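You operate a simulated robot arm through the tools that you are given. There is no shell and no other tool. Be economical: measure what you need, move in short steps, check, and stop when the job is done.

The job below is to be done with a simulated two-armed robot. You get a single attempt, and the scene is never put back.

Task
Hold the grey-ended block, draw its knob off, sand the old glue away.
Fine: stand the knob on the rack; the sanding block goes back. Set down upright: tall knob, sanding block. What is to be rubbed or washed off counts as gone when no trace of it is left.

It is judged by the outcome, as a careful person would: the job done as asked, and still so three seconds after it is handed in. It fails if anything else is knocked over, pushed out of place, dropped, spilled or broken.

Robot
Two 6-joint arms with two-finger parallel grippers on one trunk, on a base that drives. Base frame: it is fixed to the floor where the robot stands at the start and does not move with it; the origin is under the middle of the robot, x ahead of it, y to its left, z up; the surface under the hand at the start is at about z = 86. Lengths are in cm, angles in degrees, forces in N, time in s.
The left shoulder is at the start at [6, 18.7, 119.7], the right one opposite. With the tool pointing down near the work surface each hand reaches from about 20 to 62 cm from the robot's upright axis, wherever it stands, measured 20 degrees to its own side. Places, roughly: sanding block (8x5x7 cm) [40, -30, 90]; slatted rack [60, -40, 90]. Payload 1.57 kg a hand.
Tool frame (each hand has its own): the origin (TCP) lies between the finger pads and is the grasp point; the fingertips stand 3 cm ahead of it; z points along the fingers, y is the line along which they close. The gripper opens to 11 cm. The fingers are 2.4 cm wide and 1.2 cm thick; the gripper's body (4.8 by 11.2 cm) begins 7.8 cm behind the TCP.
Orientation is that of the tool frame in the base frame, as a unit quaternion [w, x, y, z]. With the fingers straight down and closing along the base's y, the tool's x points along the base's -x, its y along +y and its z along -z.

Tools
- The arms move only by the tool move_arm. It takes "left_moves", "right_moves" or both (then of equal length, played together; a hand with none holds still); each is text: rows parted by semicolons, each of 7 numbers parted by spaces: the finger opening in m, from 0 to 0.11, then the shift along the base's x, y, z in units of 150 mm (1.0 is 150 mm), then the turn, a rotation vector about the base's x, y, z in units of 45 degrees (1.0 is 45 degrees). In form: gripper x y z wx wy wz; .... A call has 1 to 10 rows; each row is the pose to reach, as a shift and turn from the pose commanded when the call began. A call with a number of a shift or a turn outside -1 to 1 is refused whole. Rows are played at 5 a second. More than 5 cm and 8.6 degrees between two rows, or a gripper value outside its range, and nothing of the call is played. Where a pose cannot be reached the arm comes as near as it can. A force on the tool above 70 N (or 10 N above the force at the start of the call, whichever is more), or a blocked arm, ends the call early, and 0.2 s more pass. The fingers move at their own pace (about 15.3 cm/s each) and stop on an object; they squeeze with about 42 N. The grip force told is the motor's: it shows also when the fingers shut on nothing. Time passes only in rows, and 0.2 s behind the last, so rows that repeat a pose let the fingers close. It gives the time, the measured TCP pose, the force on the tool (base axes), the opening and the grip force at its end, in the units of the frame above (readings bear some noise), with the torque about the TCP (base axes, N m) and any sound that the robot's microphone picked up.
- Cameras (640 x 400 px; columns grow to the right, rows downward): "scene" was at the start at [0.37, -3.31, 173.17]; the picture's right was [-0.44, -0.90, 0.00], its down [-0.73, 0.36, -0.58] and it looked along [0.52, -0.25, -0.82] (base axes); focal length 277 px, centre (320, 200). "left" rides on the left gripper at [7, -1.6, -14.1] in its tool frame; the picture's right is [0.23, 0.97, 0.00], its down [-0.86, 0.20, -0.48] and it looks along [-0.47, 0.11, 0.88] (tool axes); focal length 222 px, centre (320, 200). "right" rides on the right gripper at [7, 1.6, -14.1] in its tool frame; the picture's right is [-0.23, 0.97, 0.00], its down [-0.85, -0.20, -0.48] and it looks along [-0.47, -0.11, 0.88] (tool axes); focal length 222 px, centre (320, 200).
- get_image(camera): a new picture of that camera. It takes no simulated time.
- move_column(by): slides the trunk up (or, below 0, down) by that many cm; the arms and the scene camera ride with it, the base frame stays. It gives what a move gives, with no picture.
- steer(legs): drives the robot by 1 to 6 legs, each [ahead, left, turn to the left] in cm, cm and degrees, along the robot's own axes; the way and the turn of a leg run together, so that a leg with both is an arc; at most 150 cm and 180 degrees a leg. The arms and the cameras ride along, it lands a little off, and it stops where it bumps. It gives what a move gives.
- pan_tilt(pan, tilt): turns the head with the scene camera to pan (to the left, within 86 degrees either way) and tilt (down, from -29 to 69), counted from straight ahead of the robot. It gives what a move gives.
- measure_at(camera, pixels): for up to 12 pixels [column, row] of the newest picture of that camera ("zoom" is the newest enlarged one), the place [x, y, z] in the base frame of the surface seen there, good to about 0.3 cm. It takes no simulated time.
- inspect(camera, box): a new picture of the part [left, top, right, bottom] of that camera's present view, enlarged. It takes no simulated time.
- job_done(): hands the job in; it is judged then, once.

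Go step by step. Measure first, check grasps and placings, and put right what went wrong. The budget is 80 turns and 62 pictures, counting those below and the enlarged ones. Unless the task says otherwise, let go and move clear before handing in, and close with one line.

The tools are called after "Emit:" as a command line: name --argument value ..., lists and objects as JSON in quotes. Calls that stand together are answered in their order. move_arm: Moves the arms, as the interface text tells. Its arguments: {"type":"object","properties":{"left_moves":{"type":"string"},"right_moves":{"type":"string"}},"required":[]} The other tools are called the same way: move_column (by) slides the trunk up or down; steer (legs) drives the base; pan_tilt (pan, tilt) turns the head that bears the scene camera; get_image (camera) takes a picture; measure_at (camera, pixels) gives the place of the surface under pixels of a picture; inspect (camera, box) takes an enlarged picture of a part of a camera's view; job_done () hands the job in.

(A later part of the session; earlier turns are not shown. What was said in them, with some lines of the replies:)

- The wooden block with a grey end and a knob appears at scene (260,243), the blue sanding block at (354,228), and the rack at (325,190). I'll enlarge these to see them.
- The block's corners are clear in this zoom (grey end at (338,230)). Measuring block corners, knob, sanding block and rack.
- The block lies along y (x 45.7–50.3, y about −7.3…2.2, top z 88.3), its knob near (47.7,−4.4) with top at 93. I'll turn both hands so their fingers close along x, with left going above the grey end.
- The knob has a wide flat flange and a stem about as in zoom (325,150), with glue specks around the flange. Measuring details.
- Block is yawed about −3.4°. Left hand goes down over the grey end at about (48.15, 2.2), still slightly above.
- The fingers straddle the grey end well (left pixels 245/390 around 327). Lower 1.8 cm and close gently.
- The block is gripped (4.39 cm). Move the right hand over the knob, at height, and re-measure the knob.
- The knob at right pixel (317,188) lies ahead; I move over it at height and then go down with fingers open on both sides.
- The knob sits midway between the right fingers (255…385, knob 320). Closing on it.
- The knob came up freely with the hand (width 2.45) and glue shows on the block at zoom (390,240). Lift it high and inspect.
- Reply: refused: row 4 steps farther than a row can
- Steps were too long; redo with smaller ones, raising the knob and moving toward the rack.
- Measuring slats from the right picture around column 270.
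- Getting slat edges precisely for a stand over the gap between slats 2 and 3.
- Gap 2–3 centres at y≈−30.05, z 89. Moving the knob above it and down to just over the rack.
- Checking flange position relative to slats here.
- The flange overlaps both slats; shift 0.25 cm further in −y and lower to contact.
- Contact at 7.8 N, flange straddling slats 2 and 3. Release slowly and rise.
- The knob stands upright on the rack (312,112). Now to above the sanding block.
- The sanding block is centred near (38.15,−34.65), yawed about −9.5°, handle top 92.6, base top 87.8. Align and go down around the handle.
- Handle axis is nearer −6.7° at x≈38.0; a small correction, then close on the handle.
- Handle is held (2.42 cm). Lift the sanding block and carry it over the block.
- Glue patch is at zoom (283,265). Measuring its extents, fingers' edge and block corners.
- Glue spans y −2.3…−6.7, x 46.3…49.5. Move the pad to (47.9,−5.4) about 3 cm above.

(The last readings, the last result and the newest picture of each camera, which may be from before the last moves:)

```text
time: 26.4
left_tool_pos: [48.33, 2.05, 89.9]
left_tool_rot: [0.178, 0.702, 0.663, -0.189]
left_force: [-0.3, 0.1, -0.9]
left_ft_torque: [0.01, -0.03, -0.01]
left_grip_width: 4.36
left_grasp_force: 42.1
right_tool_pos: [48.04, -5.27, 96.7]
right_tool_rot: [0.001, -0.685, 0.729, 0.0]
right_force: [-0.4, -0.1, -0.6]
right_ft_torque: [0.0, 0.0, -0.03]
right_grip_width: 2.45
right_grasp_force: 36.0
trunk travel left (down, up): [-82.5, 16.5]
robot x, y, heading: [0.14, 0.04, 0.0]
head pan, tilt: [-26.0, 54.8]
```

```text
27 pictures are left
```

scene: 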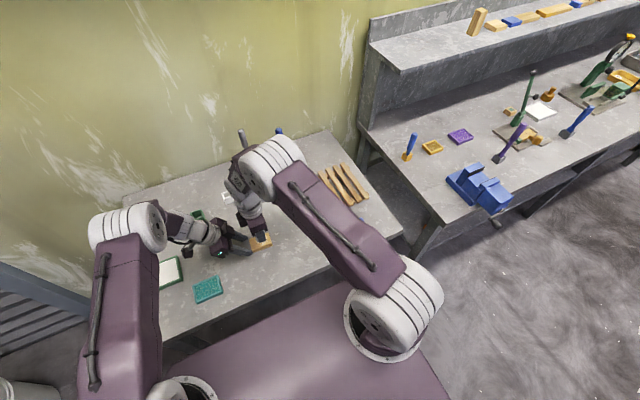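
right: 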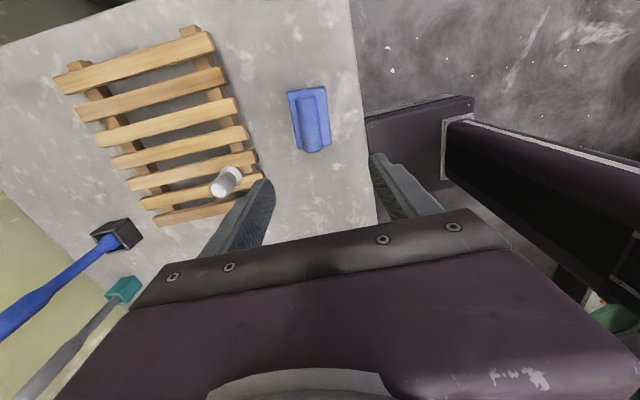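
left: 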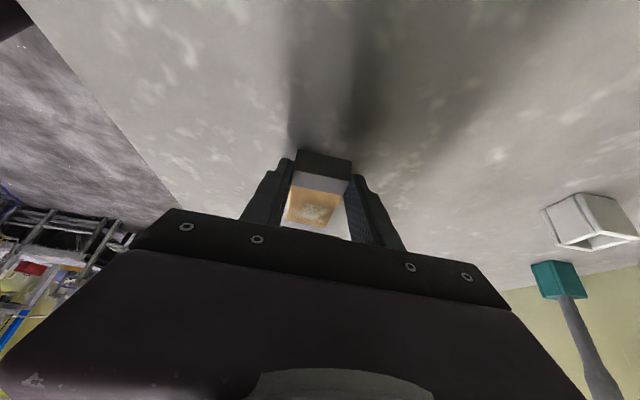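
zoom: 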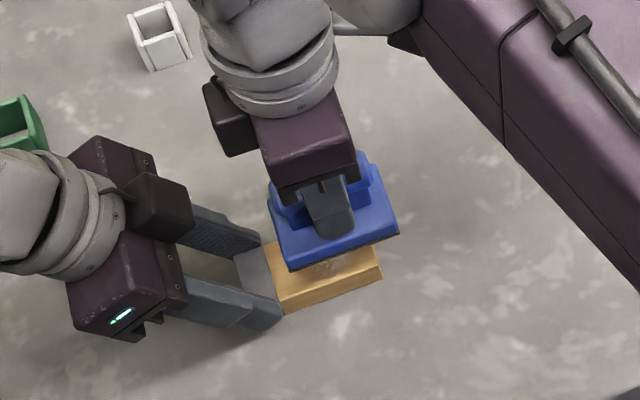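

Lower onto the glue gently and check the force.

Emit:
move_arm --right_moves "0.005 -0.007 -0.01 -0.1 0 0 0; 0.005 -0.007 -0.01 -0.18 0 0 0; 0.005 -0.007 -0.01 -0.205 0 0 0; 0.005 -0.007 -0.01 -0.215 0 0 0; 0.005 -0.007 -0.01 -0.22 0 0 0"

```text
time: 27.6
left_tool_pos: [48.22, 2.03, 89.86]
left_tool_rot: [0.178, 0.702, 0.663, -0.189]
left_force: [5.1, -4.6, -10.8]
left_ft_torque: [0.55, -0.26, 0.34]
left_grip_width: 4.39
left_grasp_force: 41.9
right_tool_pos: [47.91, -5.53, 93.4]
right_tool_rot: [0.001, -0.684, 0.729, -0.001]
right_force: [-2.9, 3.3, 17.8]
right_ft_torque: [0.3, 0.38, 0.03]
right_grip_width: 2.42
right_grasp_force: 35.9
trunk travel left (down, up): [-82.5, 16.5]
robot x, y, heading: [0.15, 0.04, -0.3]
head pan, tilt: [-26.0, 54.8]
```

Contact at ~18 N; now rub back and forth, mostly in y, away from the left fingers.

Emit:
move_arm --right_moves "0.005 0 -0.07 0 0 0 0; 0.005 0.03 -0.13 0 0 0 0; 0.005 0.03 -0.05 0 0 0 0; 0.005 0.03 0.02 0 0 0 0; 0.005 0 -0.06 0 0 0 0; 0.005 -0.03 -0.13 0 0 0 0; 0.005 -0.03 -0.05 0 0 0 0; 0.005 -0.03 0.02 0 0 0 0; 0.005 0 -0.07 0 0 0 0; 0.005 0 0 0 0 0 0"

Emit:
inspect --camera "scene" --box '[200, 190, 320, 270]'

```text
time: 29.8
left_tool_pos: [48.22, 1.9, 90.02]
left_tool_rot: [0.177, 0.702, 0.663, -0.188]
left_force: [3.8, 11.7, -2.6]
left_ft_torque: [-0.56, 0.06, 0.43]
left_grip_width: 4.41
left_grasp_force: 41.8
right_tool_pos: [47.74, -5.98, 93.35]
right_tool_rot: [0.0, -0.684, 0.73, -0.001]
right_force: [-2.2, -18.8, 20.3]
right_ft_torque: [-0.38, -0.12, -0.15]
right_grip_width: 2.44
right_grasp_force: 36.1
trunk travel left (down, up): [-82.5, 16.5]
robot x, y, heading: [-0.21, 0.27, 0.2]
head pan, tilt: [-26.0, 54.8]
```

```text
5.00 times, centred on (260, 230) of scene
```

zoom: 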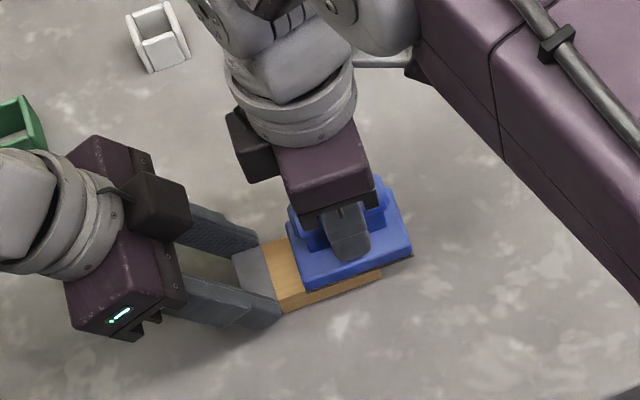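

Friction makes the hand lag (~0.5 cm), so another round with wider strokes.

Emit:
move_arm --right_moves "0.005 0.04 0.04 0 0 0 0; 0.005 0.05 -0.06 0 0 0 0; 0.005 0.05 -0.16 0 0 0 0; 0.005 0.05 -0.06 0 0 0 0; 0.005 0.05 0.04 0 0 0 0; 0.005 -0.04 0.04 0 0 0 0; 0.005 -0.05 -0.06 0 0 0 0; 0.005 -0.05 -0.16 0 0 0 0; 0.005 -0.05 -0.06 0 0 0 0; 0.005 -0.04 0.04 0 0 0 0"

Emit:
move_arm --right_moves "0.005 0.03 -0.04 0.02 0 0 0; 0.005 0.03 -0.04 0.15 0 0 0; 0.005 0.03 -0.04 0.4 0 0 0; 0.005 0.03 -0.2 0.6 0 0 0; 0.005 0.03 -0.45 0.6 0 0 0; 0.005 0.03 -0.6 0.6 0 0 0"

Emit:
inspect --camera "scene" --box '[220, 210, 300, 265]'

```text
time: 32.0
left_tool_pos: [48.18, 1.85, 89.95]
left_tool_rot: [0.178, 0.702, 0.663, -0.189]
left_force: [2.5, 2.5, 10.8]
left_ft_torque: [-0.95, -0.02, 0.23]
left_grip_width: 4.36
left_grasp_force: 42.4
right_tool_pos: [47.03, -5.04, 93.41]
right_tool_rot: [0.0, -0.684, 0.729, 0.0]
right_force: [-0.7, -4.0, 5.3]
right_ft_torque: [-0.42, -0.11, -0.11]
right_grip_width: 2.42
right_grasp_force: 36.3
trunk travel left (down, up): [-82.5, 16.5]
robot x, y, heading: [-0.16, 0.0, 0.1]
head pan, tilt: [-26.0, 54.8]
```

```text
time: 33.4
left_tool_pos: [48.13, 2.01, 90.0]
left_tool_rot: [0.178, 0.702, 0.663, -0.189]
left_force: [0.2, 0.2, 6.8]
left_ft_torque: [-0.63, 0.0, -0.02]
left_grip_width: 4.37
left_grasp_force: 42.0
right_tool_pos: [47.47, -14.23, 102.36]
right_tool_rot: [0.001, -0.685, 0.729, 0.0]
right_force: [-0.5, 0.1, -1.1]
right_ft_torque: [-0.02, -0.03, 0.01]
right_grip_width: 2.43
right_grasp_force: 36.1
trunk travel left (down, up): [-82.5, 16.5]
robot x, y, heading: [-0.25, 0.28, 0.2]
head pan, tilt: [-26.0, 54.8]
```

```text
7.27 times, centred on (260, 238) of scene
```

zoom: 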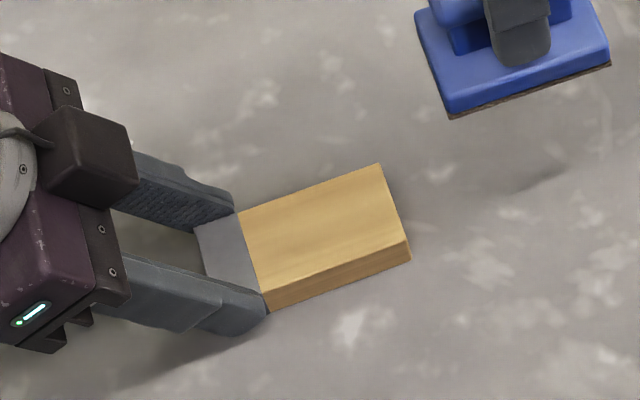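

The block top looks clean. Take a tighter look from both cameras for traces.

Emit:
inspect --camera "scene" --box '[246, 228, 276, 250]'

Emit:
inspect --camera "left" --box '[270, 140, 370, 240]'

Emit:
inspect --camera "right" --box '[220, 60, 420, 240]'

```text
16.00 times, centred on (261, 239) of scene
```

zoom: 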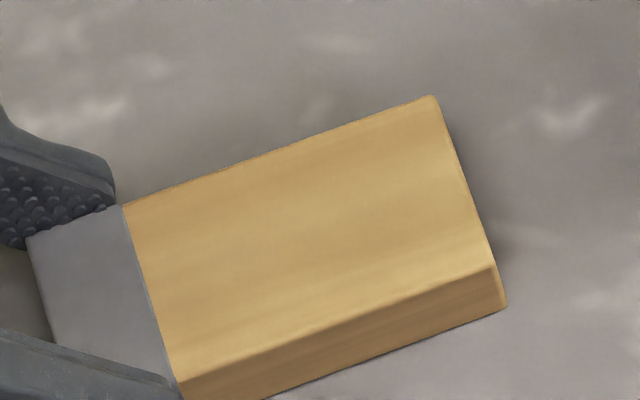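

```text
4.00 times, centred on (320, 190) of left
```

zoom: 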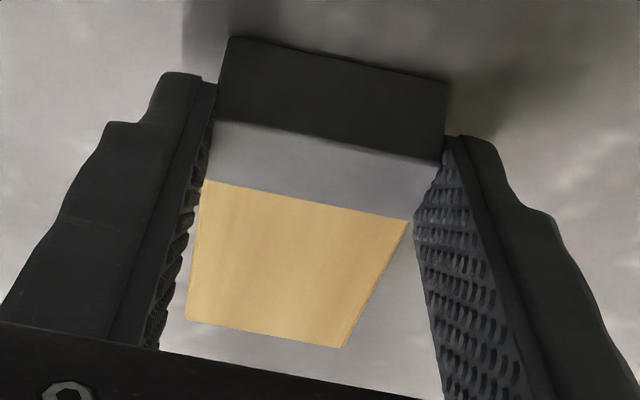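

```text
2.22 times, centred on (320, 150) of right
```

zoom: 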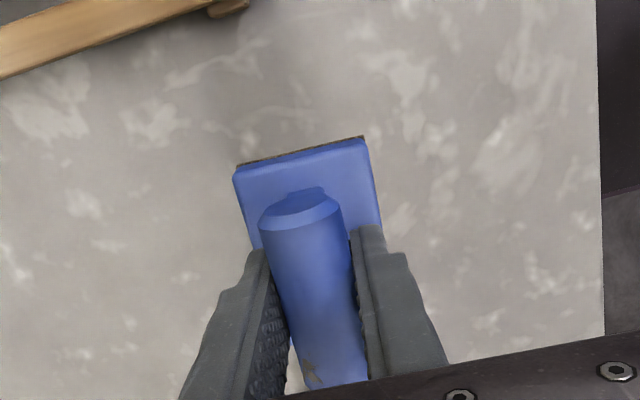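

No trace of glue remains. Now carry the sanding block back toward its place.

Emit:
move_arm --right_moves "0.005 -0.2 -0.2 0.1 0 0 0; 0.005 -0.4 -0.4 0.1 0 0 0; 0.005 -0.62 -0.6 0.1 0 0 0; 0.005 -0.62 -0.85 0.1 0 0 -0.03; 0.005 -0.62 -1 0.1 0 0 -0.07; 0.005 -0.62 -1 0.1 0 0 -0.07"

```text
time: 34.8
left_tool_pos: [48.22, 2.15, 89.81]
left_tool_rot: [0.178, 0.702, 0.663, -0.189]
left_force: [-1.4, -0.6, 3.3]
left_ft_torque: [-0.02, 0.05, 0.01]
left_grip_width: 4.38
left_grasp_force: 41.6
right_tool_pos: [38.24, -28.98, 103.82]
right_tool_rot: [0.0, -0.664, 0.748, 0.0]
right_force: [0.3, 0.0, -1.9]
right_ft_torque: [-0.01, 0.02, 0.02]
right_grip_width: 2.43
right_grasp_force: 36.8
trunk travel left (down, up): [-82.5, 16.5]
robot x, y, heading: [-0.19, -0.24, -0.1]
head pan, tilt: [-26.0, 54.8]
```

Now above its home; lower to just over contact.

Emit:
move_arm --right_moves "0.005 0 -0.2 0 0 0 0; 0.005 -0.005 -0.38 -0.1 0 0 0; 0.005 -0.005 -0.38 -0.35 0 0 0; 0.005 -0.005 -0.38 -0.6 0 0 0; 0.005 -0.005 -0.38 -0.76 0 0 0; 0.005 -0.005 -0.38 -0.8 0 0 0; 0.005 -0.005 -0.38 -0.8 0 0 0"

Emit:
inspect --camera "right" --box '[220, 100, 420, 225]'

```text
time: 36.4
left_tool_pos: [48.28, 1.95, 89.89]
left_tool_rot: [0.179, 0.702, 0.663, -0.188]
left_force: [-0.6, -0.4, 2.5]
left_ft_torque: [0.0, 0.04, -0.02]
left_grip_width: 4.37
left_grasp_force: 41.6
right_tool_pos: [38.13, -34.71, 91.9]
right_tool_rot: [0.0, -0.665, 0.747, 0.0]
right_force: [0.2, -0.4, -0.8]
right_ft_torque: [-0.01, 0.01, 0.0]
right_grip_width: 2.45
right_grasp_force: 36.3
trunk travel left (down, up): [-82.5, 16.5]
robot x, y, heading: [-0.1, -0.05, 0.0]
head pan, tilt: [-26.0, 54.8]
```

```text
3.20 times, centred on (320, 162) of right
```

zoom: 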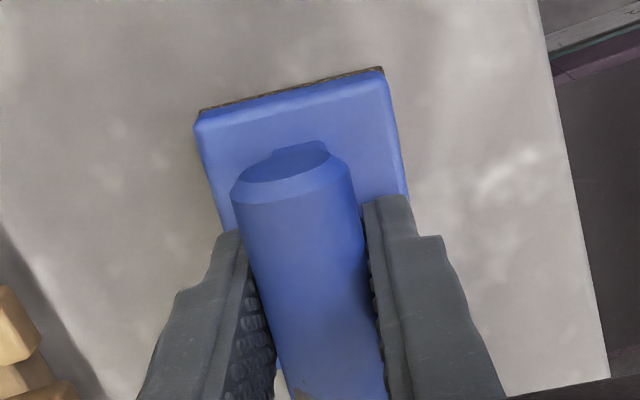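

The view matches the pick-up view; lower to contact.

Emit:
move_arm --right_moves "0.005 0 0 -0.015 0 0 0; 0.005 0 0 -0.03 0 0 0; 0.005 0 0 -0.04 0 0 0; 0.005 0 0 -0.045 0 0 0"

```text
time: 37.4
left_tool_pos: [48.18, 1.94, 89.97]
left_tool_rot: [0.178, 0.702, 0.663, -0.189]
left_force: [-0.5, -0.5, -0.2]
left_ft_torque: [0.02, 0.03, -0.04]
left_grip_width: 4.39
left_grasp_force: 41.9
right_tool_pos: [38.36, -34.84, 91.33]
right_tool_rot: [0.0, -0.665, 0.747, -0.002]
right_force: [-0.4, -1.3, 4.3]
right_ft_torque: [-0.23, -0.13, 0.01]
right_grip_width: 2.4
right_grasp_force: 36.6
trunk travel left (down, up): [-82.5, 16.5]
robot x, y, heading: [0.0, 0.12, -0.0]
head pan, tilt: [-26.0, 54.8]
```

Contact at 4 N. A hair more, then open; release and rise. The left hand opens too and backs off along its tilt.

Emit:
move_arm --right_moves "0.005 0 0 -0.005 0 0 0; 0.03 0 0 -0.005 0 0 0; 0.045 0 0 0 0 0 0; 0.065 0 0 0 0 0 0; 0.07 0 0 0.1 0 0 0; 0.07 0 0 0.35 0 0 0; 0.07 0 0 0.6 0 0 0; 0.07 0 0 0.85 0 0 0"

Emit:
move_arm --left_moves "0.05 0 0 0 0 0 0; 0.07 0 0 0 0 0 0; 0.09 0 0 0 0 0 0; 0.09 0 0.04 0.08 0 0 0; 0.09 0 0.12 0.25 0 0 0; 0.09 0 0.25 0.48 0 0 0; 0.09 0 0.37 0.7 0 0 0; 0.09 0 0.45 0.85 0 0 0"

Emit:
get_image --camera "scene"

Emit:
get_image --camera "right"

```text
time: 39.2
left_tool_pos: [48.25, 1.97, 89.87]
left_tool_rot: [0.178, 0.703, 0.663, -0.188]
left_force: [-0.1, 1.3, 0.5]
left_ft_torque: [0.04, 0.04, 0.01]
left_grip_width: 4.38
left_grasp_force: 41.7
right_tool_pos: [38.11, -34.61, 104.23]
right_tool_rot: [0.0, -0.664, 0.748, -0.001]
right_force: [-0.9, 0.7, 0.0]
right_ft_torque: [-0.05, -0.02, 0.04]
right_grip_width: 6.97
right_grasp_force: 0.1
trunk travel left (down, up): [-82.5, 16.5]
robot x, y, heading: [-0.36, 0.53, 0.2]
head pan, tilt: [-26.0, 54.8]
```

```text
time: 41.0
left_tool_pos: [48.41, 8.53, 102.65]
left_tool_rot: [0.178, 0.702, 0.663, -0.19]
left_force: [0.1, -0.9, 0.3]
left_ft_torque: [0.01, 0.01, 0.0]
left_grip_width: 9.01
left_grasp_force: 0.0
right_tool_pos: [38.22, -34.69, 103.99]
right_tool_rot: [-0.001, -0.665, 0.747, 0.0]
right_force: [-0.2, -1.1, 0.0]
right_ft_torque: [0.02, 0.01, 0.02]
right_grip_width: 6.99
right_grasp_force: 0.1
trunk travel left (down, up): [-82.5, 16.5]
robot x, y, heading: [-0.15, 0.12, -0.2]
head pan, tilt: [-26.0, 54.8]
```

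```text
20 pictures are left
```

scene: 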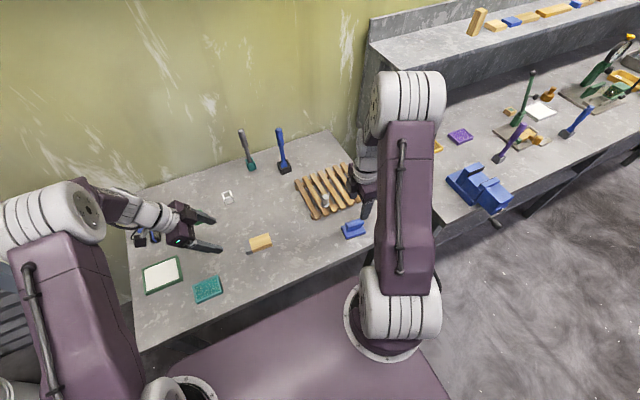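

```text
19 pictures are left
```

right: 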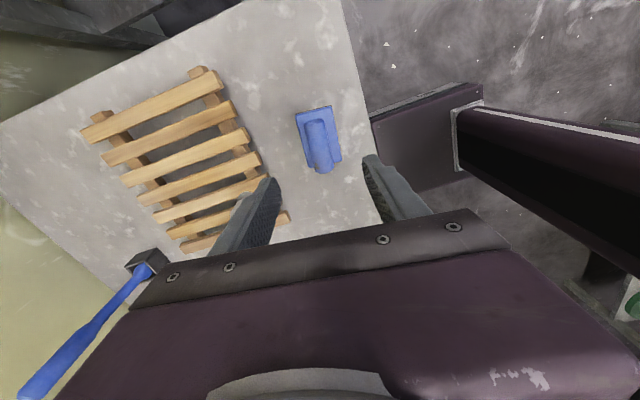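

Everything appears in place; a close look at the block, knob and sanding block to confirm.

Emit:
inspect --camera "scene" --box '[285, 170, 385, 245]'

Emit:
inspect --camera "scene" --box '[236, 224, 286, 258]'

```text
5.33 times, centred on (335, 208) of scene
```

zoom: 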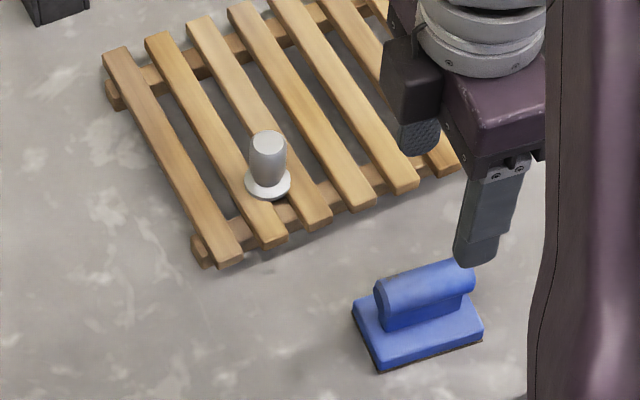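

```text
11.76 times, centred on (261, 241) of scene
```

zoom: 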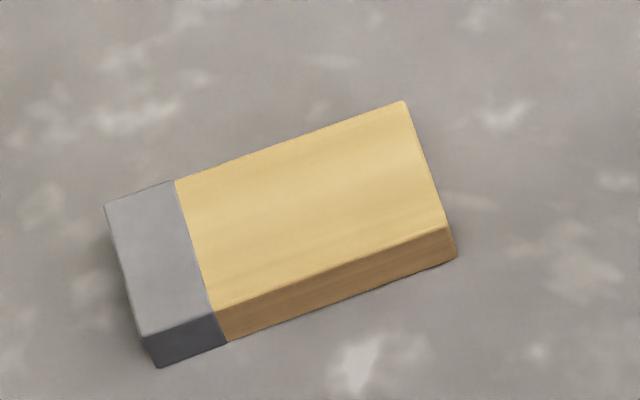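

The block is clean and where it was, the knob stands upright on the rack, and the sanding block is back upright. Both hands are clear, so I'm handing in.

Emit:
job_done

```text
The job is handed in.
```

The knob is off and standing on the rack, the old glue is sanded off the block with no trace visible, and the sanding block is back upright in its place.
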